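You operate a simulated robot arm through the tools that you are given. There is no shell and no other tool. Be economical: measure what you need, move in short steps, check, and stop when the job is done.

You run a simulated two-armed robot. Do the job below in one go: nothing can be reset, and whatever is moved stays where it is left.

TASK
On the assembly bench top, fold the cloth in half.

Only the result counts: the job must be done as asked and must still hold three seconds after the hand-in. Knocking over, shifting, dropping, spilling or breaking anything else fails it. Flat cloth is picked up by pressing the open fingertips on it (5 to 10 N) and closing them slowly along it; thin cloth reads only 2 to 8 mm in the jaws.

THE ROBOT
Two 7-joint arms with two-finger parallel grippers on one trunk, on a base that drives. Base frame: it is fixed to the floor where the robot stands at the start and does not move with it; the origin is under the middle of the robot, x ahead of it, y to its left, z up; the surface under the hand at the start is at about z = 0.8. Units: m, rad, N and s.
The left shoulder is at the start at [0.07, 0.163, 1.12], the right one opposite. With the tool pointing down near the work surface each hand reaches from about 0.4 to 0.88 m from the robot's upright axis, wherever it stands, measured 20 degrees to its own side. Places, roughly: assembly bench top [0.6, -0.4, 0.8]. Payload 3.43 kg a hand.
Tool frame (each hand has its own): the origin (TCP) lies between the finger pads and is the grasp point; the fingertips stand 0.034 m ahead of it; z points along the fingers, y is the line along which they close. Largest opening 0.128 m; finger width 0.024, thickness 0.012; the body of the gripper, 0.048 by 0.13 m, starts 0.096 m behind the TCP.
Orientation is told as [roll, pitch, yaw] about the base's x, y, z axes, in that order, counted from this pose: with the fingers straight down and closing along the base's y, the tool's x points along the base's -x, its y along +y and its z along -z.

THE INTERFACE
- The arms move only by the tool arm_command. It takes "left_rows", "right_rows" or both (then of equal length, played together; a hand with none holds still); each is a list that holds one entry, the list of rows, each a list of 7 numbers: the shift along the tool's x, y, z in units of 300 mm (1.0 is 300 mm), then the turn, a rotation vector about the tool's x, y, z in units of 45 degrees (1.0 is 45 degrees), then the closure in counts, from 0 (fully open) to 255 (shut). In form: [[[x, y, z, rx, ry, rz, grip], ...]]. A call has 1 to 10 rows; each row is the pose to reach, as a shift and turn from the pose commanded when the call began, along the tool's axes at that moment. A call with a number of a shift or a turn outside -1 to 1 is refused whole. Rows are played at 5 a second. More than 0.05 m and 0.15 rad between two rows, or a gripper value outside its range, and nothing of the call is played. Where a pose cannot be reached the arm comes as near as it can. A force on the tool above 40 N (or 10 N above the force at the start of the call, whichever is more), or a blocked arm, ends the call early, and 0.2 s more pass. Each finger travels about 0.153 m/s and halts on what it meets, pressing with about 40 N; the grip force reading is that of the motor and also rises with nothing between the fingers. The clock runs only during rows and for 0.2 s after the last one: add rows that repeat a pose to give the fingers time. It gives the time, the measured TCP pose, the force on the tool (base axes), the opening and the grip force at its end, in the units of the frame above (readings bear some noise), with the torque about the TCP (base axes, N m) and any sound that the robot's microphone picked up, and new pictures: "views" is both (left out), scene, wrist or none (wrist: the cameras of the hands that moved).
- Cameras (640 x 400 px; columns grow to the right, rows downward): "scene" is now at [0.119, -0.0209, 1.3196]; the picture's right is [-0.30, -0.95, 0.00], its down [-0.78, 0.24, -0.57] and it looks along [0.55, -0.17, -0.82] (base axes); focal length 264 px, centre (320, 200). "left" rides on the left gripper at [0.076, 0.011, -0.16] in its tool frame; the picture's right is [-0.15, 0.99, 0.00], its down [-0.88, -0.13, -0.46] and it looks along [-0.45, -0.07, 0.89] (tool axes); focal length 234 px, centre (320, 200). "right" rides on the right gripper at [0.076, -0.011, -0.16] in its tool frame; the picture's right is [0.15, 0.99, 0.00], its down [-0.88, 0.13, -0.46] and it looks along [-0.45, 0.07, 0.89] (tool axes); focal length 234 px, centre (320, 200). There is no depth. A picture from a camera that has moved, and an enlarged one, comes with that camera's place and axes in the base frame and with its lens.
- lift_body(by): slides the trunk up (or, below 0, down) by that many m; the arms and the scene camera ride with it, the base frame stays. It gives what a move gives, with no picture.
- drive_base(legs): drives the robot by 1 to 6 legs, each [ahead, left, turn to the left] in m, m and rad, along the robot's own axes; the way and the turn of a leg run together, so that a leg with both is an arc; at most 1.5 m and 3.142 rad a leg. The arms and the cameras ride along, it lands a little off, and it stops where it bumps. It gives what a move gives, and a new picture of the scene camera.
- aim_head(pan, tilt): turns the head with the scene camera to pan (to the left, within 1.501 rad either way) and tilt (down, from -0.506 to 1.204), counted from straight ahead of the robot. It gives what a move gives, and a new picture of the scene camera.
- inspect(camera, box): a new picture of the part [left, top, right, bottom] of that camera's present view, enlarged. No time passes.
- close_job(): hands the job in; it is judged then, once.

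Go step by step. Nothing tells you exact positions but the pictures and the camera data: compare them with the known pose of the tool, close in by small moves and look again before you grip or let go. The budget is 120 turns and 260 pictures, counting those below and the enlarged ones. Unless the task says otherwise, let go and move clear before handing in, and close with one line.

The tools are called after "Emit:" by a JSON object that holds its "method" and its "body". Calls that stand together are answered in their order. arm_command: Moves the arms, as the interface text tells. Its arguments: {"type":"object","properties":{"left_rows":{"type":"array"},"right_rows":{"type":"array"},"views":{"type":"string","enum":["both","scene","wrist","none"]}},"required":[]} The other tools are called the same way: lift_body (by) slides the trunk up or down; drive_base (legs) drives the base; aim_head (pan, tilt) turns the head that bears the scene camera; inspect (camera, box) takes an enlarged picture of a part of a camera's view; close_job () hands the job in.

At the start:

```text
clock: 0.0
left_tool_pos: [0.2599, 0.2208, 0.343]
left_orientation: [0.008, -0.233, -0.182]
left_force: [0.3, -0.4, 0.5]
left_torque: [-0.01, 0.01, 0.02]
left_width: 0.1279
left_grasp_force: 0.2
right_tool_pos: [0.4628, -0.2402, 1.026]
right_orientation: [0.0, -0.001, -0.001]
right_force: [0.5, -0.1, -0.2]
right_torque: [0.03, 0.02, 0.01]
right_width: 0.128
right_grasp_force: 0.0
trunk travel left (down, up): [-0.6, 0.34]
robot x, y, heading: [0.0004, 0.0019, 0.004]
head pan, tilt: [-0.302, 0.962]
```

scene: 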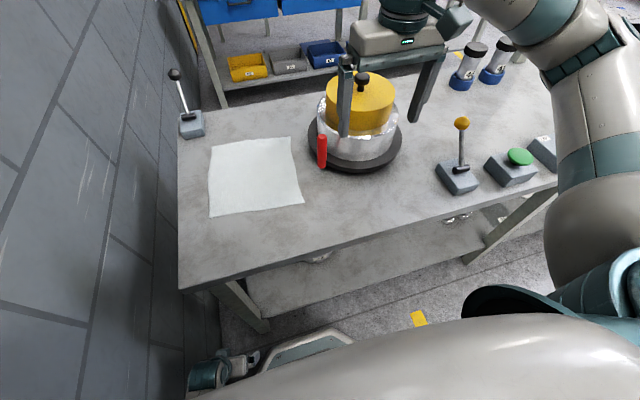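
right: 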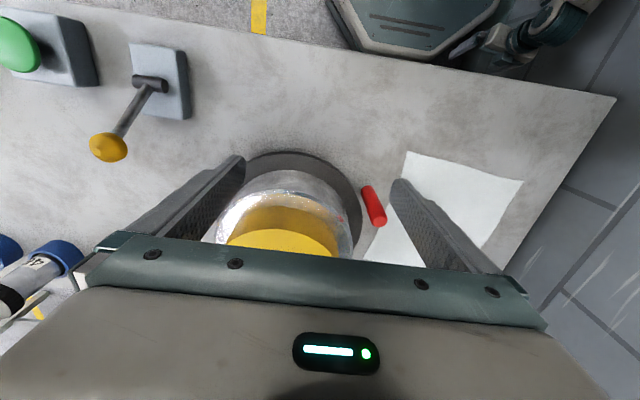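
left: 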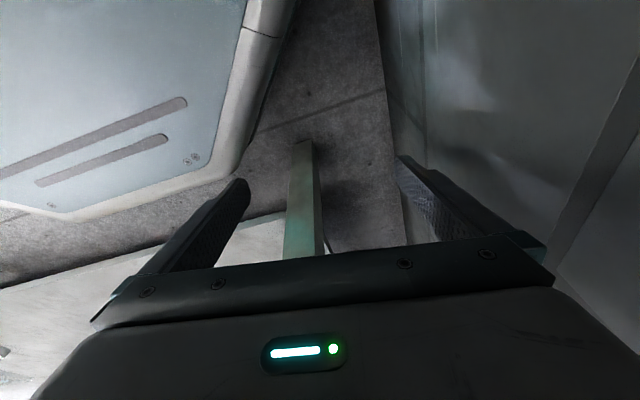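

The cloth lies at about x 0.47–0.75, y −0.11–0.12 with the pot just to its right, and the left hand hangs below the bench in front of it. I'll raise the trunk first, to bring the left hand up and let the arms come in from above.

Emit:
{"method": "lift_body", "body": {"by": 0.32}}

Emit:
{"method": "aim_head", "body": {"pan": 0.1, "tilt": 1.1}}

```text
clock: 3.2
left_tool_pos: [0.2623, 0.2194, 0.6628]
left_orientation: [0.009, -0.234, -0.178]
left_force: [0.5, 0.8, -0.1]
left_torque: [0.0, -0.01, -0.01]
left_width: 0.1278
left_grasp_force: 0.0
right_tool_pos: [0.462, -0.2404, 1.3455]
right_orientation: [0.0, -0.001, -0.001]
right_force: [0.2, -0.5, -0.3]
right_torque: [0.03, 0.07, -0.01]
right_width: 0.1279
right_grasp_force: 0.0
trunk travel left (down, up): [-0.92, 0.02]
robot x, y, heading: [0.0006, 0.0018, -0.007]
head pan, tilt: [-0.302, 0.962]
```

```text
clock: 4.0
left_tool_pos: [0.2606, 0.22, 0.6621]
left_orientation: [0.009, -0.234, -0.18]
left_force: [0.4, -0.3, 0.4]
left_torque: [-0.01, -0.01, 0.02]
left_width: 0.1281
left_grasp_force: 0.1
right_tool_pos: [0.46, -0.2405, 1.3452]
right_orientation: [0.0, 0.0, 0.003]
right_force: [0.0, -0.2, 0.1]
right_torque: [0.0, 0.02, 0.02]
right_width: 0.128
right_grasp_force: 0.1
trunk travel left (down, up): [-0.92, 0.02]
robot x, y, heading: [-0.0014, -0.0007, 0.003]
head pan, tilt: [0.099, 1.1]
camera scene: at [0.1131, 0.0067, 1.6302], right [0.1, -1.0, 0.0], down [-0.89, -0.09, -0.45], along [0.45, 0.04, -0.89], focal length 264 px, centre (320, 200)
```

scene: 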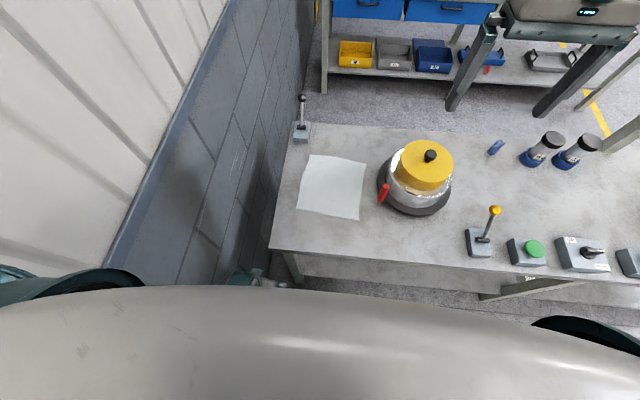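

The low wall stands at about y 0.33, so the left arm must rise close to the robot. I'll bring the left hand straight up in front of the bench edge.

Emit:
{"method": "arm_command", "body": {"left_rows": [[[-0.031, -0.02, -0.1125, 0, 0, 0, 0], [-0.062, -0.041, -0.225, 0, 0, 0, 0], [-0.092, -0.061, -0.3375, 0, 0, 0, 0], [-0.123, -0.082, -0.45, 0, 0, 0, 0], [-0.154, -0.102, -0.5625, 0, 0, 0, 0], [-0.185, -0.123, -0.675, 0, 0, 0, 0], [-0.215, -0.143, -0.7875, 0, 0, 0, 0], [-0.246, -0.164, -0.9, 0, 0, 0, 0]]], "views": "scene"}}

```text
clock: 5.8
left_tool_pos: [0.2646, 0.1668, 0.9382]
left_orientation: [0.008, -0.234, -0.178]
left_force: [0.5, -0.4, 0.0]
left_torque: [0.01, -0.02, 0.02]
left_width: 0.1281
left_grasp_force: 0.0
right_tool_pos: [0.4628, -0.242, 1.3455]
right_orientation: [0.001, -0.001, -0.001]
right_force: [0.0, 0.8, 0.0]
right_torque: [-0.03, 0.02, -0.01]
right_width: 0.128
right_grasp_force: 0.0
trunk travel left (down, up): [-0.92, 0.02]
robot x, y, heading: [-0.002, -0.0025, -0.001]
head pan, tilt: [0.099, 1.1]
camera scene: at [0.1136, 0.0063, 1.6301], right [0.1, -1.0, 0.0], down [-0.89, -0.09, -0.45], along [0.45, 0.05, -0.89], focal length 264 px, centre (320, 200)
```

scene: 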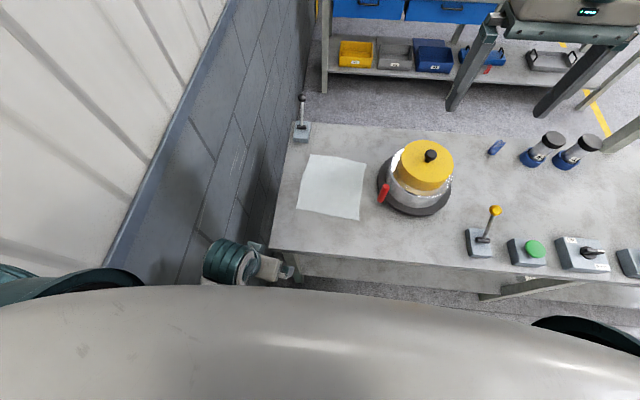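

The left hand is clear above the bench level. Next I level it and bring it forward over the bench; the right hand waits.

Emit:
{"method": "arm_command", "body": {"left_rows": [[[-0.031, 0, -0.13, 0, 0, 0, 0], [-0.062, 0, -0.26, 0, 0, 0, 0], [-0.093, 0, -0.389, 0, 0, 0, 0], [-0.197, -0.012, -0.364, 0, 0.06, -0.023, 40], [-0.301, -0.025, -0.34, 0, 0.12, -0.046, 80], [-0.405, -0.037, -0.315, 0, 0.18, -0.069, 120], [-0.509, -0.05, -0.29, 0, 0.24, -0.092, 150], [-0.613, -0.062, -0.265, 0, 0.298, -0.115, 183]]], "views": "both"}}

```text
clock: 6.9
left_tool_pos: [0.3119, 0.2222, 0.9719]
left_orientation: [0.228, -0.117, -0.258]
left_force: [0.9, 0.3, -0.9]
left_torque: [-0.01, -0.01, -0.01]
left_width: 0.0877
left_grasp_force: 0.0
left hand out of reach, approached as far as the arm can: row 1, 2, 3, 4, 5
right_tool_pos: [0.4609, -0.2397, 1.3451]
right_orientation: [-0.003, 0.001, -0.001]
right_force: [0.0, 0.1, -0.6]
right_torque: [-0.01, -0.01, 0.0]
right_width: 0.1282
right_grasp_force: 0.1
trunk travel left (down, up): [-0.92, 0.02]
robot x, y, heading: [-0.0012, -0.0003, -0.004]
head pan, tilt: [0.099, 1.1]
stopped in row 5 (left hand): the arm was blocked; the commanded pose is now the measured one
camera scene: at [0.113, 0.0092, 1.6302], right [0.1, -0.99, 0.0], down [-0.89, -0.09, -0.45], along [0.45, 0.04, -0.89], focal length 264 px, centre (320, 200)
camera left: at [0.2138, 0.2235, 1.1201], right [0.36, 0.9, 0.24], down [0.74, -0.43, 0.52], along [0.57, -0.01, -0.82], focal length 234 px, centre (320, 200)
```

scene: 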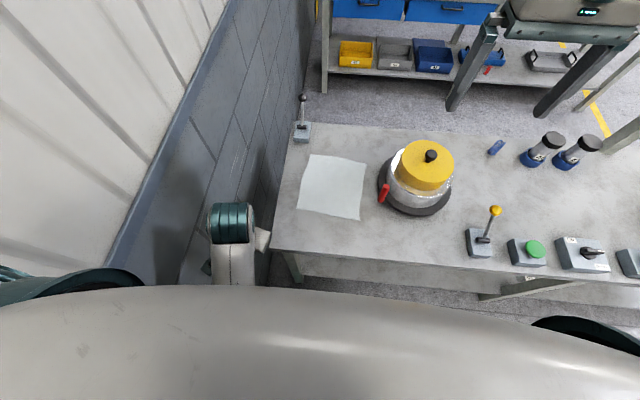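
left: 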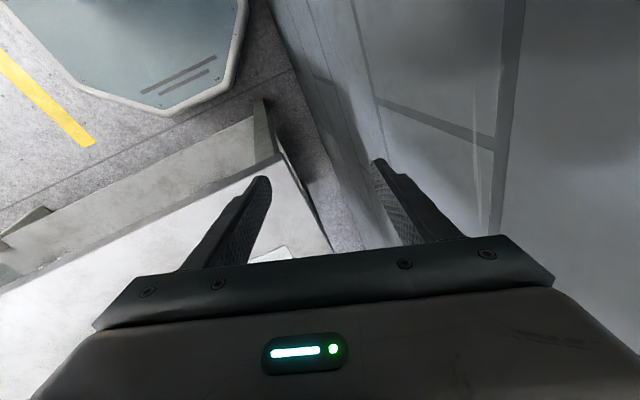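

The left elbow seems cramped by the wall and body. I'll back the base up to get room to swing the left arm forward.

Emit:
{"method": "drive_base", "body": {"legs": [[-0.3, 0, 0]]}}

```text
clock: 9.0
left_tool_pos: [0.0095, 0.2217, 0.9717]
left_orientation: [0.227, -0.116, -0.259]
left_force: [0.4, -0.1, -0.6]
left_torque: [0.03, 0.03, 0.0]
left_width: 0.088
left_grasp_force: 0.1
right_tool_pos: [0.1601, -0.2406, 1.3452]
right_orientation: [-0.001, 0.002, 0.0]
right_force: [-0.5, -0.8, 0.3]
right_torque: [-0.02, 0.0, 0.01]
right_width: 0.128
right_grasp_force: 0.1
trunk travel left (down, up): [-0.92, 0.02]
robot x, y, heading: [-0.3026, -0.0003, 0.0]
head pan, tilt: [0.099, 1.1]
camera scene: at [-0.1874, 0.0066, 1.63], right [0.1, -1.0, 0.0], down [-0.89, -0.09, -0.45], along [0.45, 0.05, -0.89], focal length 264 px, centre (320, 200)
```

scene: 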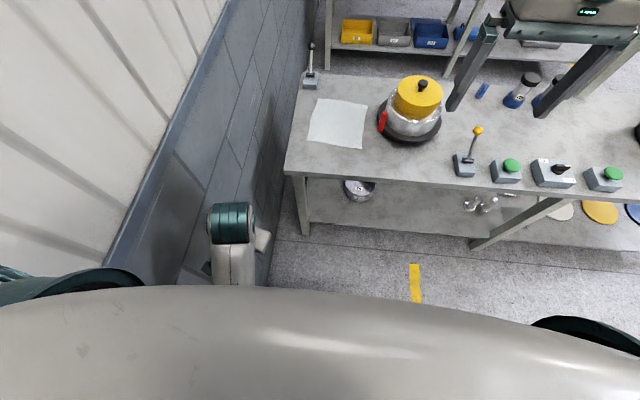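

There is room now. I'll swing the left hand forward and level it.

Emit:
{"method": "arm_command", "body": {"left_rows": [[[-0.094, -0.015, -0.018, 0.036, 0.018, -0.027, 100], [-0.187, -0.03, -0.036, 0.072, 0.037, -0.054, 110], [-0.28, -0.046, -0.054, 0.108, 0.055, -0.08, 120], [-0.374, -0.061, -0.072, 0.144, 0.074, -0.107, 130], [-0.467, -0.076, -0.09, 0.18, 0.092, -0.134, 140], [-0.561, -0.091, -0.108, 0.216, 0.111, -0.161, 150], [-0.654, -0.107, -0.127, 0.252, 0.129, -0.188, 170], [-0.748, -0.122, -0.145, 0.289, 0.148, -0.215, 183]]], "views": "none"}}

```text
clock: 9.6
left_tool_pos: [0.0413, 0.2855, 0.9796]
left_orientation: [0.367, -0.035, -0.27]
left_force: [0.8, 0.1, -1.1]
left_torque: [0.0, 0.05, 0.04]
left_width: 0.0728
left_grasp_force: 0.1
right_tool_pos: [0.1618, -0.2399, 1.343]
right_orientation: [0.0, 0.001, 0.0]
right_force: [0.7, 0.7, 0.0]
right_torque: [-0.02, 0.06, 0.03]
right_width: 0.1282
right_grasp_force: 0.1
trunk travel left (down, up): [-0.92, 0.02]
robot x, y, heading: [-0.303, 0.0013, 0.0]
head pan, tilt: [0.099, 1.1]
stopped in row 2 (left hand): the arm was blocked; the commanded pose is now the measured one
```

The arm drifts toward the wall and is blocked. I'll drive away from the wall to the right to give the left arm space.

Emit:
{"method": "drive_base", "body": {"legs": [[0, -0.35, 0]]}}

Emit:
{"method": "aim_head", "body": {"pan": 0.5, "tilt": 0.9}}

```text
clock: 11.8
left_tool_pos: [0.04, -0.0641, 0.9802]
left_orientation: [0.366, -0.037, -0.273]
left_force: [-0.1, -0.1, 1.0]
left_torque: [0.02, 0.0, 0.0]
left_width: 0.073
left_grasp_force: 0.1
right_tool_pos: [0.156, -0.5905, 1.3456]
right_orientation: [0.001, 0.001, -0.007]
right_force: [0.0, 0.5, -1.0]
right_torque: [-0.03, -0.04, -0.02]
right_width: 0.1282
right_grasp_force: 0.2
trunk travel left (down, up): [-0.92, 0.02]
robot x, y, heading: [-0.305, -0.3477, -0.004]
head pan, tilt: [0.099, 1.1]
camera scene: at [-0.1909, -0.3399, 1.6302], right [0.09, -1.0, 0.0], down [-0.89, -0.08, -0.45], along [0.45, 0.04, -0.89], focal length 264 px, centre (320, 200)
```

scene: 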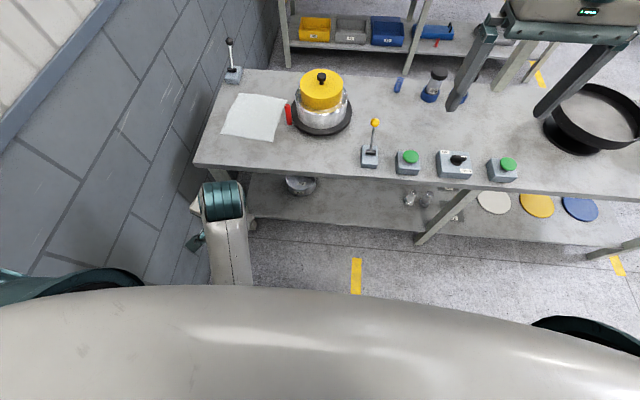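

```text
clock: 12.7
left_tool_pos: [0.0391, -0.066, 0.9804]
left_orientation: [0.367, -0.037, -0.274]
left_force: [-0.4, -0.1, -0.7]
left_torque: [-0.02, -0.01, 0.0]
left_width: 0.0726
left_grasp_force: 0.1
right_tool_pos: [0.1567, -0.5925, 1.3454]
right_orientation: [0.002, -0.002, -0.007]
right_force: [-0.5, -0.3, 0.9]
right_torque: [-0.03, 0.0, -0.02]
right_width: 0.1279
right_grasp_force: 0.1
trunk travel left (down, up): [-0.92, 0.02]
robot x, y, heading: [-0.3051, -0.3468, -0.009]
head pan, tilt: [0.499, 0.901]
camera scene: at [-0.1872, -0.3129, 1.644], right [0.47, -0.88, 0.0], down [-0.69, -0.37, -0.62], along [0.55, 0.29, -0.78], focal length 264 px, centre (320, 200)
```

scene: 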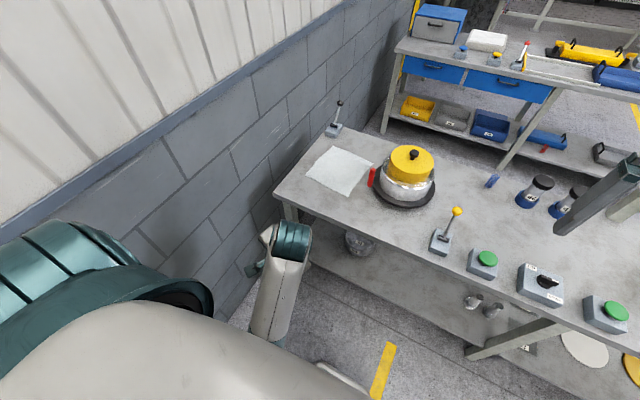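

With space around, I'll try again: forward, up and level.

Emit:
{"method": "arm_command", "body": {"left_rows": [[[-0.065, 0.028, -0.022, 0.047, 0.005, -0.035, 110], [-0.131, 0.056, -0.045, 0.093, 0.009, -0.07, 120], [-0.196, 0.084, -0.067, 0.14, 0.014, -0.104, 130], [-0.262, 0.112, -0.09, 0.187, 0.019, -0.139, 140], [-0.327, 0.14, -0.112, 0.233, 0.023, -0.174, 150], [-0.392, 0.167, -0.134, 0.28, 0.028, -0.209, 160], [-0.458, 0.195, -0.157, 0.327, 0.033, -0.244, 170], [-0.523, 0.223, -0.179, 0.374, 0.038, -0.278, 180], [-0.589, 0.251, -0.202, 0.42, 0.042, -0.313, 183], [-0.654, 0.279, -0.224, 0.467, 0.047, -0.348, 183]]], "views": "scene"}}

```text
clock: 13.3
left_tool_pos: [0.076, 0.012, 1.0086]
left_orientation: [0.455, 0.008, -0.219]
left_force: [-0.3, 0.3, -0.2]
left_torque: [0.02, 0.03, 0.0]
left_width: 0.0628
left_grasp_force: 0.1
right_tool_pos: [0.1571, -0.5922, 1.3439]
right_orientation: [0.0, 0.001, -0.007]
right_force: [-0.7, -0.5, 0.1]
right_torque: [0.02, -0.02, 0.01]
right_width: 0.1281
right_grasp_force: 0.0
trunk travel left (down, up): [-0.92, 0.02]
robot x, y, heading: [-0.3017, -0.3498, -0.005]
head pan, tilt: [0.499, 0.901]
stopped in row 3 (left hand): the arm was blocked; the commanded pose is now the measured one
camera scene: at [-0.1855, -0.3116, 1.6439], right [0.47, -0.88, 0.0], down [-0.69, -0.37, -0.62], along [0.55, 0.29, -0.78], focal length 264 px, centre (320, 200)
```

scene: 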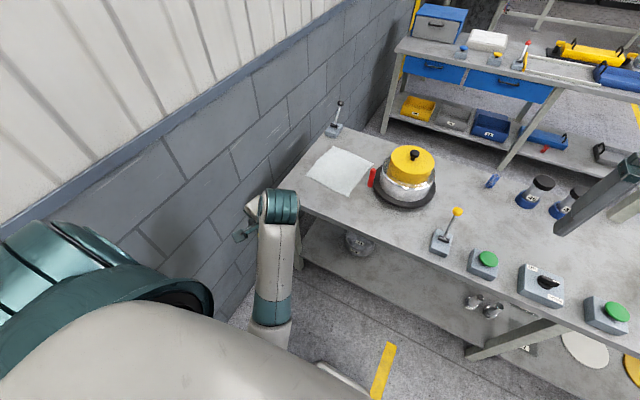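

The arm is probably at its elbow's folding limit because the trunk is high and the hand is close. I'll extend forward and slightly down instead, still in front of the bench.

Emit:
{"method": "arm_command", "body": {"left_rows": [[[-0.085, -0.013, 0.03, 0, 0, 0, 150], [-0.17, -0.026, 0.06, 0, 0, 0, 160], [-0.255, -0.039, 0.09, 0, 0, 0, 170], [-0.34, -0.051, 0.12, 0, 0, 0, 183], [-0.425, -0.064, 0.15, 0, 0, 0, 183], [-0.51, -0.077, 0.181, 0, 0, 0, 183]]], "views": "scene"}}

```text
clock: 14.8
left_tool_pos: [0.2161, 0.0006, 0.9444]
left_orientation: [0.481, 0.034, -0.211]
left_force: [0.0, -0.2, -0.6]
left_torque: [-0.01, 0.0, 0.01]
left_width: 0.0361
left_grasp_force: 0.0
right_tool_pos: [0.1569, -0.5923, 1.3449]
right_orientation: [0.001, -0.002, -0.008]
right_force: [0.3, 0.5, -0.3]
right_torque: [0.02, 0.02, -0.02]
right_width: 0.128
right_grasp_force: 0.1
trunk travel left (down, up): [-0.92, 0.02]
robot x, y, heading: [-0.3041, -0.3496, -0.005]
head pan, tilt: [0.499, 0.901]
camera scene: at [-0.1864, -0.3121, 1.644], right [0.47, -0.88, 0.0], down [-0.69, -0.37, -0.62], along [0.55, 0.29, -0.78], focal length 264 px, centre (320, 200)
```

scene: 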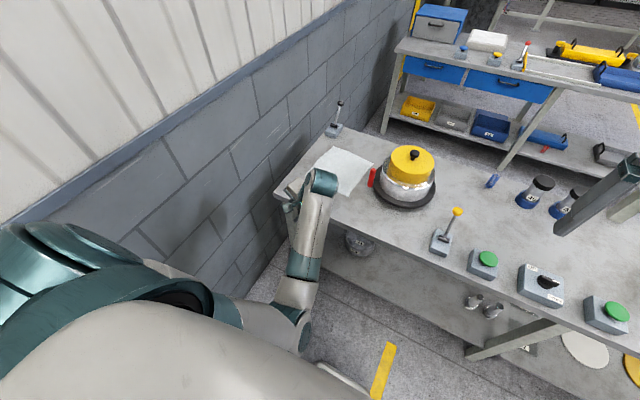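

That freed it. Now I level the left hand and bring it inward a bit.

Emit:
{"method": "arm_command", "body": {"left_rows": [[[-0.025, -0.027, -0.034, 0.102, -0.007, -0.045, 183], [-0.05, -0.054, -0.068, 0.204, -0.014, -0.09, 183], [-0.075, -0.081, -0.102, 0.306, -0.021, -0.135, 183], [-0.1, -0.109, -0.136, 0.408, -0.028, -0.18, 183], [-0.125, -0.136, -0.17, 0.51, -0.035, -0.225, 183], [-0.15, -0.163, -0.204, 0.612, -0.043, -0.27, 183]]], "views": "scene"}}

```text
clock: 16.4
left_tool_pos: [0.2487, -0.0152, 0.9904]
left_orientation: [0.087, -0.067, 0.029]
left_force: [0.2, 0.2, 0.1]
left_torque: [0.01, -0.03, 0.03]
left_width: 0.0361
left_grasp_force: 0.1
right_tool_pos: [0.1568, -0.592, 1.3446]
right_orientation: [-0.001, 0.001, -0.007]
right_force: [0.4, -0.7, -0.3]
right_torque: [-0.02, 0.0, 0.03]
right_width: 0.128
right_grasp_force: 0.0
trunk travel left (down, up): [-0.92, 0.02]
robot x, y, heading: [-0.3049, -0.3483, -0.002]
head pan, tilt: [0.499, 0.901]
stopped in row 6 (left hand): the arm was blocked; the commanded pose is now the measured one
camera scene: at [-0.1873, -0.312, 1.644], right [0.47, -0.88, 0.0], down [-0.69, -0.37, -0.62], along [0.55, 0.29, -0.78], focal length 264 px, centre (320, 200)
```

scene: 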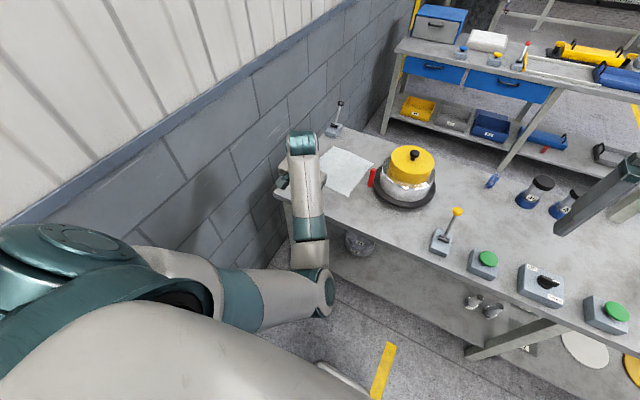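

Left arm now reaches forward above bench height. I level it fully, raise it and bring it inward.

Emit:
{"method": "arm_command", "body": {"left_rows": [[[-0.014, -0.091, -0.046, 0.016, 0.012, 0.014, 183], [-0.028, -0.183, -0.092, 0.031, 0.024, 0.029, 183], [-0.042, -0.274, -0.138, 0.047, 0.036, 0.043, 183], [-0.055, -0.366, -0.185, 0.063, 0.049, 0.057, 183], [-0.069, -0.457, -0.231, 0.079, 0.061, 0.071, 183], [-0.083, -0.549, -0.277, 0.094, 0.073, 0.086, 183], [-0.097, -0.64, -0.323, 0.11, 0.085, 0.1, 183]]], "views": "scene"}}

```text
clock: 17.1
left_tool_pos: [0.2634, -0.002, 1.0262]
left_orientation: [0.176, -0.047, 0.067]
left_force: [0.0, -0.3, -0.3]
left_torque: [-0.03, 0.01, 0.01]
left_width: 0.0359
left_grasp_force: 0.0
left hand out of reach, approached as far as the arm can: row 3
right_tool_pos: [0.157, -0.5923, 1.3451]
right_orientation: [0.001, 0.001, -0.006]
right_force: [0.0, 0.2, 0.2]
right_torque: [0.02, 0.0, -0.02]
right_width: 0.1281
right_grasp_force: 0.0
trunk travel left (down, up): [-0.92, 0.02]
robot x, y, heading: [-0.3045, -0.3479, -0.002]
head pan, tilt: [0.499, 0.901]
stopped in row 3 (left hand): the arm was blocked; the commanded pose is now the measured one
camera scene: at [-0.1869, -0.3122, 1.644], right [0.47, -0.88, 0.0], down [-0.69, -0.37, -0.62], along [0.55, 0.29, -0.78], focal length 264 px, centre (320, 200)
```

scene: 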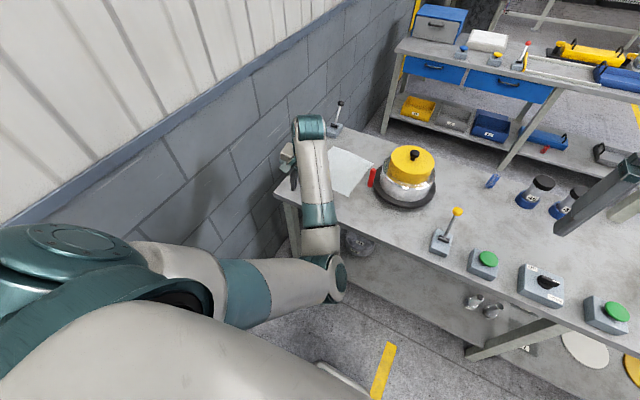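

The left elbow has swung inboard, an awkward posture. Let me look at the right arm's posture for comparison.

Emit:
{"method": "aim_head", "body": {"pan": -0.7, "tilt": 0.8}}

Emit:
{"method": "aim_head", "body": {"pan": 0.8, "tilt": 1.0}}

```text
clock: 18.6
left_tool_pos: [0.2634, -0.0039, 1.0243]
left_orientation: [0.176, -0.047, 0.067]
left_force: [-0.5, 0.4, -0.1]
left_torque: [0.02, 0.0, -0.02]
left_width: 0.0363
left_grasp_force: 0.0
right_tool_pos: [0.1571, -0.5915, 1.345]
right_orientation: [0.001, 0.0, -0.006]
right_force: [0.3, -0.4, -0.1]
right_torque: [0.01, 0.0, 0.0]
right_width: 0.1281
right_grasp_force: 0.1
trunk travel left (down, up): [-0.92, 0.02]
robot x, y, heading: [-0.304, -0.3476, -0.005]
head pan, tilt: [-0.7, 0.799]
camera scene: at [-0.1922, -0.3998, 1.6519], right [-0.65, -0.76, 0.0], down [-0.55, 0.46, -0.7], along [0.53, -0.45, -0.72], focal length 264 px, centre (320, 200)
```

scene: 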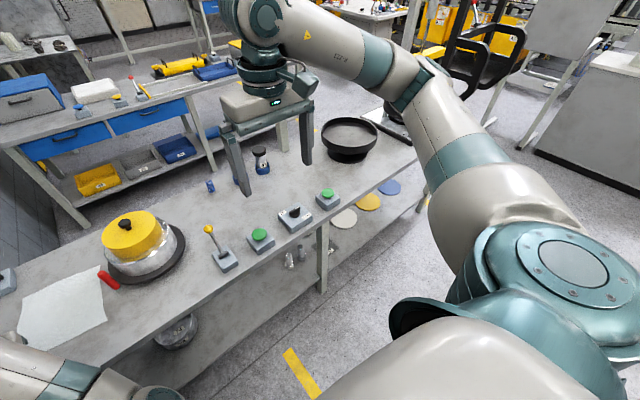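

```text
clock: 20.1
left_tool_pos: [0.2629, -0.003, 1.0251]
left_orientation: [0.177, -0.044, 0.067]
left_force: [0.3, 0.1, -0.2]
left_torque: [0.0, 0.01, 0.02]
left_width: 0.0364
left_grasp_force: 0.0
right_tool_pos: [0.1565, -0.5918, 1.3445]
right_orientation: [0.0, -0.001, -0.004]
right_force: [-0.1, -0.3, 0.9]
right_torque: [0.01, 0.03, 0.0]
right_width: 0.1281
right_grasp_force: 0.0
trunk travel left (down, up): [-0.92, 0.02]
robot x, y, heading: [-0.3038, -0.3523, -0.008]
head pan, tilt: [0.799, 1.0]
camera scene: at [-0.2048, -0.298, 1.6368], right [0.71, -0.7, 0.0], down [-0.59, -0.6, -0.54], along [0.38, 0.39, -0.84], focal length 264 px, centre (320, 200)
```

scene: 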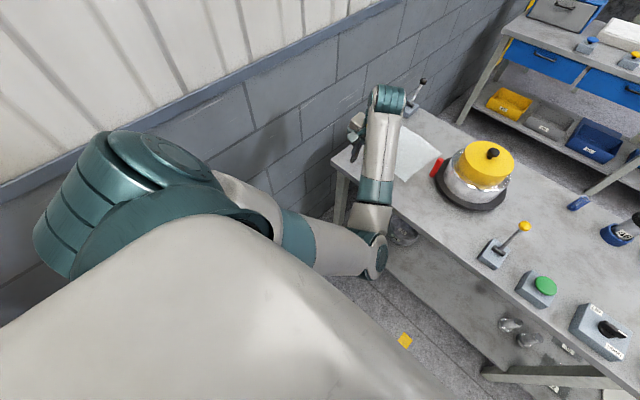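

The right arm works elbow-up while the left is elbow-low. I'll stretch the left arm out high and forward, then roll the hand there to turn the elbow outward.

Emit:
{"method": "arm_command", "body": {"left_rows": [[[-0.11, -0.03, -0.03, 0, 0, 0, 183], [-0.22, -0.06, -0.07, 0, 0, 0, 183], [-0.33, -0.09, -0.12, 0, 0, 0, 183], [-0.43, -0.12, -0.19, 0, 0, 0, 183], [-0.52, -0.155, -0.27, 0, 0, 0, 183], [-0.6, -0.19, -0.36, 0, 0, 0, 183], [-0.67, -0.22, -0.45, 0, 0, 0, 183], [-0.74, -0.25, -0.54, 0, 0, 0, 183], [-0.8, -0.277, -0.623, 0, 0, 0, 183]]], "views": "scene"}}

```text
clock: 22.1
left_tool_pos: [0.5026, -0.1025, 1.2037]
left_orientation: [0.173, -0.044, 0.064]
left_force: [-0.5, 0.3, 0.4]
left_torque: [0.01, 0.01, 0.01]
left_width: 0.0359
left_grasp_force: 0.1
right_tool_pos: [0.1553, -0.591, 1.3449]
right_orientation: [0.0, 0.0, -0.003]
right_force: [0.6, -0.3, -0.2]
right_torque: [-0.02, -0.03, 0.04]
right_width: 0.1278
right_grasp_force: 0.0
trunk travel left (down, up): [-0.92, 0.02]
robot x, y, heading: [-0.303, -0.347, -0.003]
head pan, tilt: [0.799, 1.0]
camera scene: at [-0.2048, -0.2982, 1.6367], right [0.71, -0.7, 0.0], down [-0.59, -0.6, -0.54], along [0.38, 0.39, -0.84], focal length 264 px, centre (320, 200)
```

scene: 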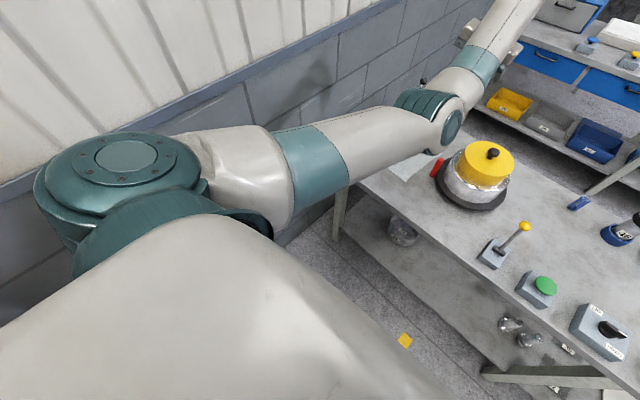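

Now roll the hand outward while stretched.

Emit:
{"method": "arm_command", "body": {"left_rows": [[[-0.02, 0.075, -0.015, -0.14, 0, 0, 183], [-0.045, 0.15, -0.03, -0.28, 0, 0, 183], [-0.07, 0.225, -0.045, -0.42, 0, 0, 183], [-0.09, 0.3, -0.06, -0.56, 0, 0, 183], [-0.115, 0.375, -0.075, -0.7, 0, 0, 183], [-0.14, 0.45, -0.09, -0.84, 0, 0, 183], [-0.16, 0.52, -0.107, -0.98, 0, 0, 183]]], "views": "scene"}}

```text
clock: 23.8
left_tool_pos: [0.5275, 0.0472, 1.2651]
left_orientation: [0.943, -0.045, 0.066]
left_force: [0.6, 0.1, -0.4]
left_torque: [0.01, 0.04, 0.02]
left_width: 0.036
left_grasp_force: 0.0
left hand out of reach, approached as far as the arm can: row 6, 7
right_tool_pos: [0.1574, -0.5919, 1.3441]
right_orientation: [0.001, -0.002, -0.004]
right_force: [1.6, -0.1, 1.2]
right_torque: [0.0, 0.0, -0.01]
right_width: 0.1279
right_grasp_force: 0.0
trunk travel left (down, up): [-0.92, 0.02]
robot x, y, heading: [-0.3045, -0.3484, -0.007]
head pan, tilt: [0.799, 1.0]
camera scene: at [-0.2042, -0.2973, 1.6368], right [0.71, -0.7, 0.0], down [-0.59, -0.6, -0.54], along [0.38, 0.39, -0.84], focal length 264 px, centre (320, 200)
```

scene: 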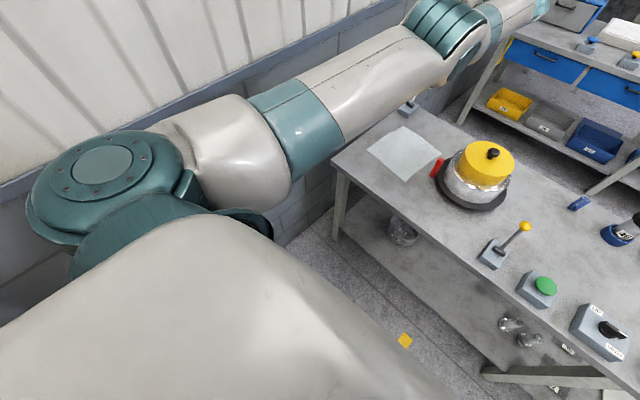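

The arm is straight with the elbow now up and outboard. I draw the hand back in so it bends on that side.

Emit:
{"method": "arm_command", "body": {"left_rows": [[[0.092, -0.045, 0.022, 0, 0, 0, 183], [0.183, -0.09, 0.045, 0, 0, 0, 183], [0.275, -0.136, 0.067, 0, 0, 0, 183], [0.367, -0.18, 0.09, 0, 0, 0, 183], [0.458, -0.227, 0.112, 0, 0, 0, 183], [0.55, -0.272, 0.135, 0, 0, 0, 183], [0.642, -0.318, 0.157, 0, 0, 0, 183], [0.733, -0.363, 0.18, 0, 0, 0, 183]]], "views": "scene"}}

```text
clock: 25.6
left_tool_pos: [0.4925, 0.0026, 1.0887]
left_orientation: [0.944, -0.045, 0.067]
left_force: [0.5, 0.3, -0.2]
left_torque: [-0.02, 0.02, -0.04]
left_width: 0.0362
left_grasp_force: 0.1
left hand out of reach, approached as far as the arm can: row 1, 2, 3, 4, 5, 6, 7, 8
right_tool_pos: [0.1571, -0.5919, 1.3444]
right_orientation: [0.001, 0.0, -0.005]
right_force: [0.1, 0.4, 0.2]
right_torque: [0.02, 0.06, -0.03]
right_width: 0.1279
right_grasp_force: 0.0
trunk travel left (down, up): [-0.92, 0.02]
robot x, y, heading: [-0.3084, -0.3482, -0.004]
head pan, tilt: [0.799, 1.0]
camera scene: at [-0.2046, -0.2983, 1.6369], right [0.71, -0.7, 0.0], down [-0.59, -0.6, -0.54], along [0.38, 0.39, -0.84], focal length 264 px, centre (320, 200)
```

scene: 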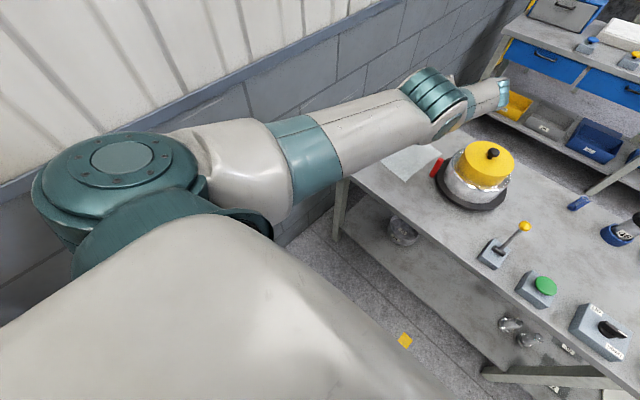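

The arm is stuck in the straight singular pose. I'll roll the hand back a little while drawing in, to break it.

Emit:
{"method": "arm_command", "body": {"left_rows": [[[0.03, -0.03, -0.02, 0.1, 0, 0, 183], [0.08, -0.06, -0.04, 0.2, 0, 0, 183], [0.15, -0.09, -0.06, 0.3, 0, 0, 183], [0.22, -0.12, -0.08, 0.35, 0, 0, 183], [0.3, -0.15, -0.1, 0.4, 0, 0, 183], [0.38, -0.17, -0.1, 0.4, 0, 0, 183]]], "views": "scene"}}

```text
clock: 26.9
left_tool_pos: [0.4976, -0.0692, 1.0431]
left_orientation: [0.628, -0.045, 0.065]
left_force: [0.0, 0.0, -0.6]
left_torque: [-0.01, 0.0, -0.02]
left_width: 0.0359
left_grasp_force: 0.1
left hand out of reach, approached as far as the arm can: row 1, 2, 3, 4, 5, 6
right_tool_pos: [0.1567, -0.5922, 1.3465]
right_orientation: [0.0, 0.001, -0.004]
right_force: [0.1, -0.1, -0.7]
right_torque: [0.0, -0.01, 0.02]
right_width: 0.128
right_grasp_force: 0.0
trunk travel left (down, up): [-0.92, 0.02]
robot x, y, heading: [-0.3036, -0.3457, -0.008]
head pan, tilt: [0.799, 1.0]
camera scene: at [-0.2046, -0.2977, 1.6368], right [0.71, -0.7, 0.0], down [-0.59, -0.6, -0.54], along [0.38, 0.39, -0.84], focal length 264 px, centre (320, 200)
```

scene: 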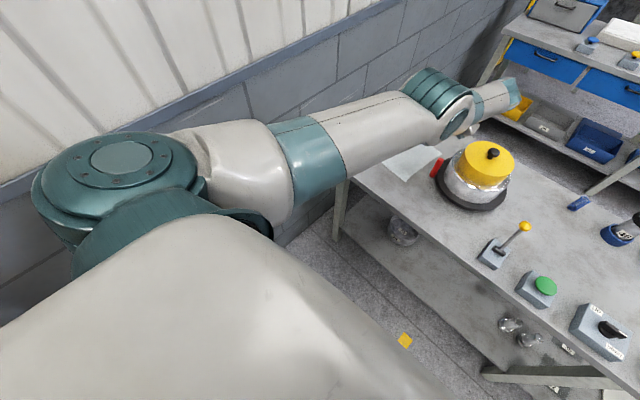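

Still straight; I'll command a clear retreat with an upward component to break the singularity.

Emit:
{"method": "arm_command", "body": {"left_rows": [[[0.1, 0.03, -0.06, 0, 0, 0, 183], [0.2, 0.07, -0.13, 0, 0, 0, 183], [0.3, 0.1, -0.2, 0, 0, 0, 183], [0.4, 0.14, -0.27, 0, 0, 0, 183], [0.5, 0.18, -0.34, 0, 0, 0, 183], [0.6, 0.21, -0.4, 0, 0, 0, 183], [0.7, 0.25, -0.46, 0, 0, 0, 183], [0.8, 0.28, -0.5, 0, 0, 0, 183]]], "views": "scene"}}

```text
clock: 28.8
left_tool_pos: [0.4979, -0.1758, 1.168]
left_orientation: [0.631, -0.041, 0.067]
left_force: [-0.1, -0.4, -0.2]
left_torque: [0.0, 0.04, 0.03]
left_width: 0.0359
left_grasp_force: 0.1
left hand out of reach, approached as far as the arm can: row 1, 2, 3, 4, 5, 6, 7, 8
right_tool_pos: [0.1573, -0.5928, 1.3444]
right_orientation: [0.003, -0.001, -0.006]
right_force: [0.4, -0.2, 0.2]
right_torque: [0.01, -0.02, -0.01]
right_width: 0.1279
right_grasp_force: 0.1
trunk travel left (down, up): [-0.92, 0.02]
robot x, y, heading: [-0.3027, -0.3463, -0.006]
head pan, tilt: [0.799, 1.0]
camera scene: at [-0.2052, -0.2991, 1.6368], right [0.71, -0.7, 0.0], down [-0.59, -0.6, -0.54], along [0.38, 0.39, -0.84], focal length 264 px, centre (320, 200)
```

scene: 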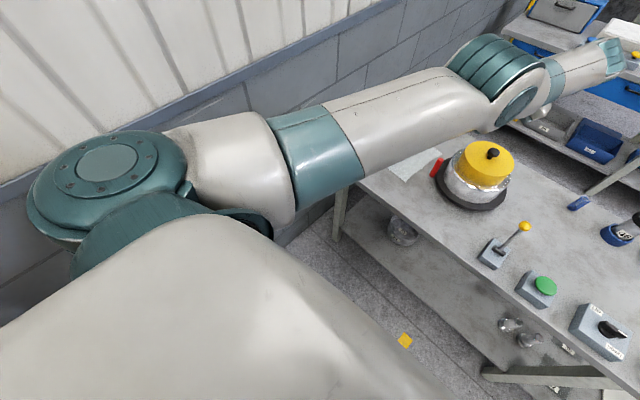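

A wrist limit may be holding the elbow straight. I'll retreat while tilting the fingers forward and rolling partly back, which unloads the wrist.

Emit:
{"method": "arm_command", "body": {"left_rows": [[[0.07, 0.0, 0.0, 0.06, -0.07, -0.05, 183], [0.14, 0.0, 0.0, 0.12, -0.147, -0.107, 183], [0.21, 0.0, 0.0, 0.18, -0.22, -0.16, 183], [0.28, 0.0, 0.0, 0.24, -0.294, -0.214, 183], [0.36, 0.0, 0.0, 0.3, -0.37, -0.27, 183], [0.43, 0.0, 0.0, 0.36, -0.44, -0.32, 183], [0.5, 0.0, 0.0, 0.42, -0.515, -0.375, 183]]], "views": "scene"}}

```text
clock: 30.4
left_tool_pos: [0.5981, -0.2525, 1.1405]
left_orientation: [0.264, -0.533, 0.16]
left_force: [0.3, -0.4, 0.2]
left_torque: [0.0, -0.03, 0.05]
left_width: 0.0361
left_grasp_force: 0.0
left hand out of reach, approached as far as the arm can: row 1, 2, 3, 4, 5, 6, 7
right_tool_pos: [0.1568, -0.5918, 1.3455]
right_orientation: [0.0, 0.001, -0.004]
right_force: [0.6, 0.8, 0.0]
right_torque: [-0.02, 0.0, -0.01]
right_width: 0.128
right_grasp_force: 0.1
trunk travel left (down, up): [-0.92, 0.02]
robot x, y, heading: [-0.3033, -0.3476, -0.006]
head pan, tilt: [0.799, 1.0]
camera scene: at [-0.2044, -0.2978, 1.6368], right [0.71, -0.7, 0.0], down [-0.59, -0.6, -0.54], along [0.38, 0.39, -0.84], focal length 264 px, centre (320, 200)
```

scene: 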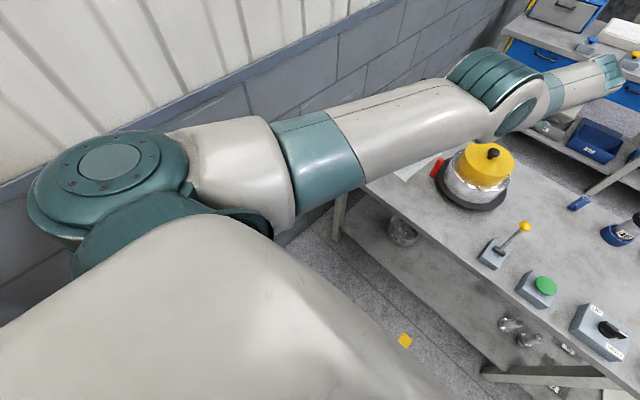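

The hand is over the pot but well above it. I'll swing it up and back, a sideways motion that should flex the elbow.

Emit:
{"method": "arm_command", "body": {"left_rows": [[[-0.017, 0.053, -0.1, 0, 0, 0, 183], [-0.035, 0.107, -0.2, 0, 0, 0, 183], [-0.052, 0.16, -0.3, 0, 0, 0, 183], [-0.07, 0.213, -0.4, 0, 0, 0, 183], [-0.087, 0.267, -0.5, 0, 0, 0, 183], [-0.105, 0.32, -0.6, 0, 0, 0, 183], [-0.122, 0.373, -0.7, 0, 0, 0, 183], [-0.14, 0.427, -0.8, 0, 0, 0, 183], [-0.157, 0.48, -0.897, 0, 0, 0, 183]]], "views": "scene"}}

```text
clock: 32.4
left_tool_pos: [0.5848, -0.2351, 1.4302]
left_orientation: [0.263, -0.532, 0.16]
left_force: [0.0, -0.1, -0.7]
left_torque: [-0.02, -0.03, -0.03]
left_width: 0.036
left_grasp_force: 0.0
left hand out of reach, approached as far as the arm can: row 1, 2, 3, 4, 5, 6, 7, 8, 9
right_tool_pos: [0.1547, -0.5918, 1.3451]
right_orientation: [-0.001, 0.001, -0.005]
right_force: [0.1, -0.7, 0.3]
right_torque: [0.01, -0.02, 0.03]
right_width: 0.1279
right_grasp_force: 0.0
trunk travel left (down, up): [-0.92, 0.02]
robot x, y, heading: [-0.3036, -0.3478, -0.008]
head pan, tilt: [0.799, 1.0]
camera scene: at [-0.206, -0.2976, 1.6368], right [0.71, -0.7, 0.0], down [-0.59, -0.6, -0.54], along [0.38, 0.39, -0.84], focal length 264 px, centre (320, 200)
```

scene: 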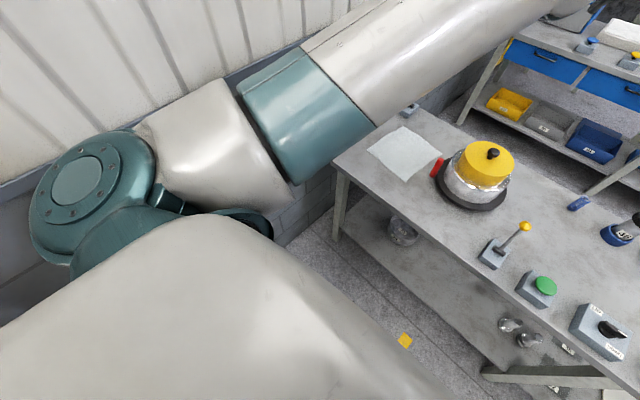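

Up didn't flex it. I'll try the outboard direction.

Emit:
{"method": "arm_command", "body": {"left_rows": [[[0, 0.109, 0.029, 0, 0, 0, 183], [0, 0.217, 0.058, 0, 0, 0, 183], [0, 0.326, 0.087, 0, 0, 0, 183], [0, 0.434, 0.116, 0, 0, 0, 183], [0, 0.543, 0.144, 0, 0, 0, 183], [0, 0.651, 0.173, 0, 0, 0, 183], [0, 0.76, 0.202, 0, 0, 0, 183], [0, 0.868, 0.231, 0, 0, 0, 183], [0.005, 0.977, 0.26, 0, 0, 0, 183]]], "views": "scene"}}

```text
clock: 34.4
left_tool_pos: [0.6021, 0.0766, 1.447]
left_orientation: [0.262, -0.533, 0.162]
left_force: [-0.9, -0.1, -0.3]
left_torque: [0.01, -0.01, -0.04]
left_width: 0.0362
left_grasp_force: 0.1
left hand out of reach, approached as far as the arm can: row 1, 2, 3, 4, 5, 6, 7, 8, 9
right_tool_pos: [0.1566, -0.5897, 1.3465]
right_orientation: [-0.002, 0.0, -0.006]
right_force: [-0.3, 0.9, 1.1]
right_torque: [-0.03, -0.03, -0.01]
right_width: 0.1284
right_grasp_force: 0.0
trunk travel left (down, up): [-0.92, 0.02]
robot x, y, heading: [-0.3045, -0.3474, -0.007]
head pan, tilt: [0.799, 1.0]
camera scene: at [-0.2049, -0.2952, 1.6367], right [0.71, -0.7, 0.0], down [-0.59, -0.6, -0.54], along [0.38, 0.38, -0.84], focal length 264 px, centre (320, 200)
```

scene: 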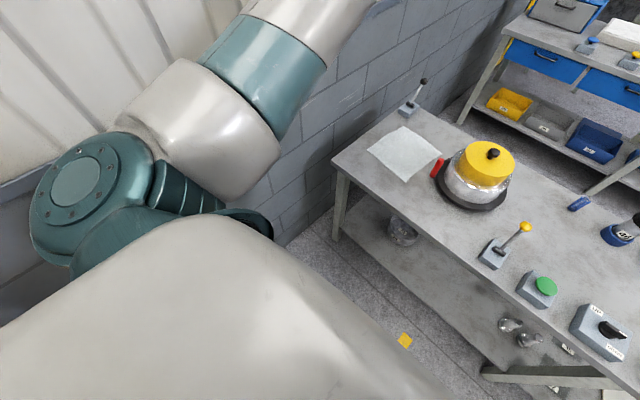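

I need to see the whole arm; I'll raise the head view.

Emit:
{"method": "aim_head", "body": {"pan": 0.5, "tilt": 0.3}}

Emit:
{"method": "arm_command", "body": {"left_rows": [[[0.02, 0, 0, 0, 0, 0, 183], [0.04, 0, 0, 0, 0, 0, 183]]], "views": "none"}}

```text
clock: 35.4
left_tool_pos: [0.6035, 0.0721, 1.4465]
left_orientation: [0.263, -0.535, 0.157]
left_force: [-0.5, 0.3, 0.5]
left_torque: [0.0, 0.02, -0.04]
left_width: 0.036
left_grasp_force: 0.1
right_tool_pos: [0.1563, -0.5911, 1.3459]
right_orientation: [-0.002, 0.0, -0.006]
right_force: [-1.0, -0.9, 0.5]
right_torque: [0.0, 0.01, 0.01]
right_width: 0.1279
right_grasp_force: 0.0
trunk travel left (down, up): [-0.92, 0.02]
robot x, y, heading: [-0.3041, -0.3451, -0.003]
head pan, tilt: [0.499, 0.3]
camera scene: at [-0.1714, -0.3035, 1.6962], right [0.47, -0.88, 0.0], down [-0.26, -0.14, -0.95], along [0.84, 0.45, -0.3], focal length 264 px, centre (320, 200)
```

scene: 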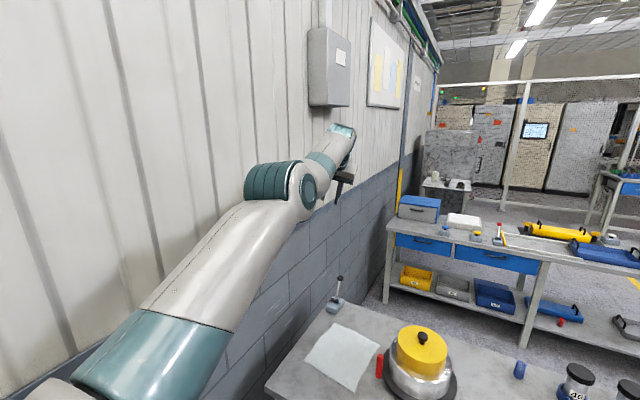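

```text
clock: 36.0
left_tool_pos: [0.6048, 0.0729, 1.4424]
left_orientation: [0.263, -0.534, 0.16]
left_force: [-0.2, 0.5, -0.2]
left_torque: [0.01, 0.02, 0.01]
left_width: 0.0362
left_grasp_force: 0.1
left hand out of reach, approached as far as the arm can: row 1, 2
right_tool_pos: [0.1571, -0.5922, 1.3451]
right_orientation: [0.001, 0.001, -0.005]
right_force: [-0.4, 0.3, 0.7]
right_torque: [-0.04, 0.01, 0.02]
right_width: 0.1279
right_grasp_force: 0.0
trunk travel left (down, up): [-0.92, 0.02]
robot x, y, heading: [-0.2988, -0.3502, -0.002]
head pan, tilt: [0.499, 0.3]
```

I'll return toward the earlier good pose (level hand, x 0.50, z 1.20), which was well inside reach.

Emit:
{"method": "arm_command", "body": {"left_rows": [[[0.085, -0.068, 0.036, 0.001, 0.068, 0.018, 183], [0.17, -0.136, 0.073, 0.003, 0.136, 0.036, 183], [0.256, -0.204, 0.109, 0.004, 0.203, 0.053, 183], [0.341, -0.272, 0.145, 0.006, 0.271, 0.071, 183], [0.426, -0.341, 0.182, 0.007, 0.339, 0.089, 183], [0.511, -0.409, 0.218, 0.009, 0.407, 0.107, 183], [0.597, -0.477, 0.254, 0.01, 0.474, 0.124, 183], [0.682, -0.545, 0.291, 0.012, 0.542, 0.142, 183], [0.767, -0.613, 0.327, 0.013, 0.61, 0.16, 183]]], "views": "scene"}}

```text
clock: 38.0
left_tool_pos: [0.5322, -0.0979, 1.2003]
left_orientation: [0.255, -0.036, 0.161]
left_force: [1.0, 0.2, 0.0]
left_torque: [0.02, 0.01, 0.04]
left_width: 0.0357
left_grasp_force: 0.0
left hand out of reach, approached as far as the arm can: row 1, 2, 3, 4, 5, 6, 7, 8, 9
right_tool_pos: [0.1568, -0.5924, 1.3451]
right_orientation: [0.0, 0.0, -0.005]
right_force: [0.4, 0.1, 0.3]
right_torque: [0.02, 0.01, 0.0]
right_width: 0.128
right_grasp_force: 0.1
trunk travel left (down, up): [-0.92, 0.02]
robot x, y, heading: [-0.3052, -0.3474, -0.005]
head pan, tilt: [0.499, 0.3]
camera scene: at [-0.1706, -0.3038, 1.6963], right [0.47, -0.88, 0.0], down [-0.26, -0.14, -0.96], along [0.84, 0.45, -0.3], focal length 264 px, centre (320, 200)
```

scene: 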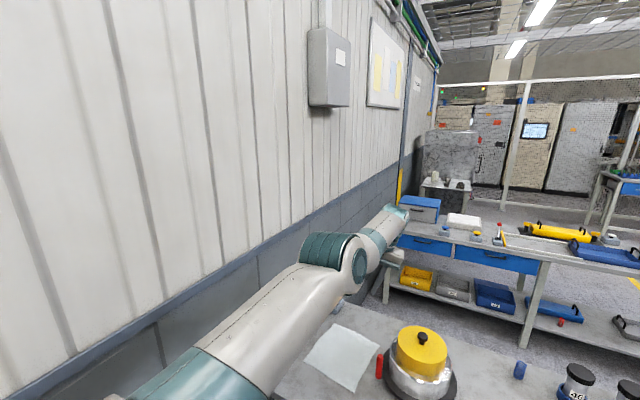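

Only the radial direction is stuck. I'll command a target well inside and hold it for many rows to let the solver creep out of the singularity.

Emit:
{"method": "arm_command", "body": {"left_rows": [[[0.15, 0, 0, 0, 0, 0, 183], [0.3, 0, 0, 0, 0, 0, 183], [0.45, 0, 0, 0, 0, 0, 183], [0.6, 0, 0, 0, 0, 0, 183], [0.75, 0, 0, 0, 0, 0, 183], [0.9, 0, 0, 0, 0, 0, 183], [0.9, 0, 0, 0, 0, 0, 183], [0.9, 0, 0, 0, 0, 0, 183], [0.9, 0, 0, 0, 0, 0, 183], [0.9, 0, 0, 0, 0, 0, 183]]], "views": "none"}}

```text
clock: 40.2
left_tool_pos: [0.5227, -0.166, 1.1877]
left_orientation: [0.253, -0.038, 0.16]
left_force: [0.2, 0.6, 0.3]
left_torque: [0.01, 0.03, -0.02]
left_width: 0.0361
left_grasp_force: 0.1
left hand out of reach, approached as far as the arm can: row 1, 2, 3, 4, 5, 6, 7, 8, 9, 10
right_tool_pos: [0.1566, -0.5895, 1.3455]
right_orientation: [-0.002, 0.0, -0.005]
right_force: [0.6, -0.6, -0.6]
right_torque: [-0.03, 0.01, 0.01]
right_width: 0.1281
right_grasp_force: 0.1
trunk travel left (down, up): [-0.92, 0.02]
robot x, y, heading: [-0.3043, -0.3486, -0.002]
head pan, tilt: [0.499, 0.3]
```

I suspect the elbow crossed slightly past straight, so inward commands push it the wrong way. I'll stretch out, then swing up-outboard along the reach sphere to carry it back through straight.

Emit:
{"method": "arm_command", "body": {"left_rows": [[[-0.132, -0.022, 0, 0, 0, 0, 183], [-0.112, 0.06, -0.1, 0, 0, 0, 183], [-0.09, 0.142, -0.2, 0, 0, 0, 183], [-0.07, 0.225, -0.3, 0, 0, 0, 183], [-0.05, 0.307, -0.4, 0, 0, 0, 183], [-0.029, 0.39, -0.5, 0, 0, 0, 183], [-0.008, 0.472, -0.6, 0, 0, 0, 183], [0.012, 0.555, -0.7, 0, 0, 0, 183], [0.033, 0.637, -0.8, 0, 0, 0, 183]]], "views": "none"}}

Emit:
{"method": "arm_command", "body": {"left_rows": [[[0.13, 0, 0.06, 0, 0, 0, 183], [0.26, 0, 0.12, 0, 0, 0, 183], [0.39, 0, 0.18, 0, 0, 0, 183], [0.52, 0, 0.24, 0, 0, 0, 183]]], "views": "scene"}}

```text
clock: 42.2
left_tool_pos: [0.4942, -0.0602, 1.453]
left_orientation: [0.252, -0.041, 0.161]
left_force: [-0.3, 0.8, -0.3]
left_torque: [0.01, 0.01, -0.03]
left_width: 0.0362
left_grasp_force: 0.0
left hand out of reach, approached as far as the arm can: row 1, 2, 3, 4, 5, 6, 7, 8, 9
right_tool_pos: [0.1555, -0.5924, 1.3448]
right_orientation: [0.0, -0.001, -0.005]
right_force: [0.6, 0.0, -0.4]
right_torque: [0.01, 0.0, -0.01]
right_width: 0.1279
right_grasp_force: 0.1
trunk travel left (down, up): [-0.92, 0.02]
robot x, y, heading: [-0.3035, -0.3481, -0.008]
head pan, tilt: [0.499, 0.3]
```

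```text
clock: 43.2
left_tool_pos: [0.4959, -0.0611, 1.4525]
left_orientation: [0.254, -0.04, 0.159]
left_force: [0.2, 0.2, -0.1]
left_torque: [0.03, 0.01, 0.0]
left_width: 0.036
left_grasp_force: 0.0
left hand out of reach, approached as far as the arm can: row 1, 2, 3, 4
right_tool_pos: [0.1571, -0.5917, 1.3444]
right_orientation: [0.0, 0.0, -0.006]
right_force: [0.2, 1.0, 1.0]
right_torque: [0.02, -0.01, -0.01]
right_width: 0.1281
right_grasp_force: 0.1
trunk travel left (down, up): [-0.92, 0.02]
robot x, y, heading: [-0.3066, -0.3476, -0.008]
head pan, tilt: [0.499, 0.3]
camera scene: at [-0.1711, -0.3034, 1.6963], right [0.47, -0.88, 0.0], down [-0.26, -0.14, -0.96], along [0.84, 0.45, -0.3], focal length 264 px, centre (320, 200)
```

scene: 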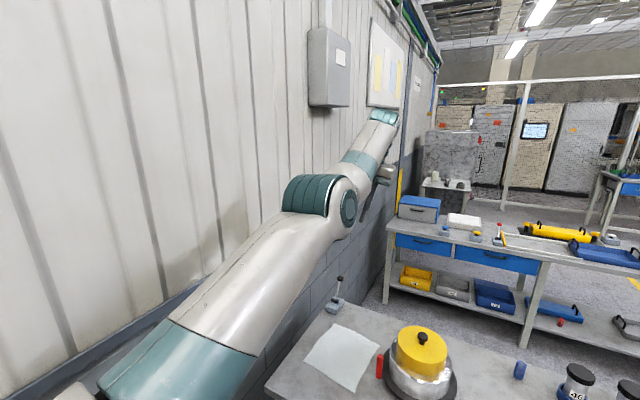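

Testing whether the arm can still extend further, which would tell which side of straight the elbow is on.

Emit:
{"method": "arm_command", "body": {"left_rows": [[[-0.12, -0.01, -0.04, 0, 0, 0, 183], [-0.24, -0.02, -0.08, 0, 0, 0, 183], [-0.35, -0.03, -0.12, 0, 0, 0, 183], [-0.35, -0.03, -0.12, 0, 0, 0, 183]]], "views": "none"}}

```text
clock: 44.2
left_tool_pos: [0.4959, -0.0619, 1.4528]
left_orientation: [0.253, -0.041, 0.159]
left_force: [-0.4, 0.6, 0.1]
left_torque: [-0.02, 0.0, -0.01]
left_width: 0.0361
left_grasp_force: 0.0
left hand out of reach, approached as far as the arm can: row 1, 2, 3, 4
right_tool_pos: [0.1576, -0.5916, 1.3458]
right_orientation: [-0.002, 0.0, -0.005]
right_force: [0.2, 0.1, 0.4]
right_torque: [0.02, -0.02, 0.0]
right_width: 0.1281
right_grasp_force: 0.1
trunk travel left (down, up): [-0.92, 0.02]
robot x, y, heading: [-0.3046, -0.3466, -0.0]
head pan, tilt: [0.499, 0.3]
```

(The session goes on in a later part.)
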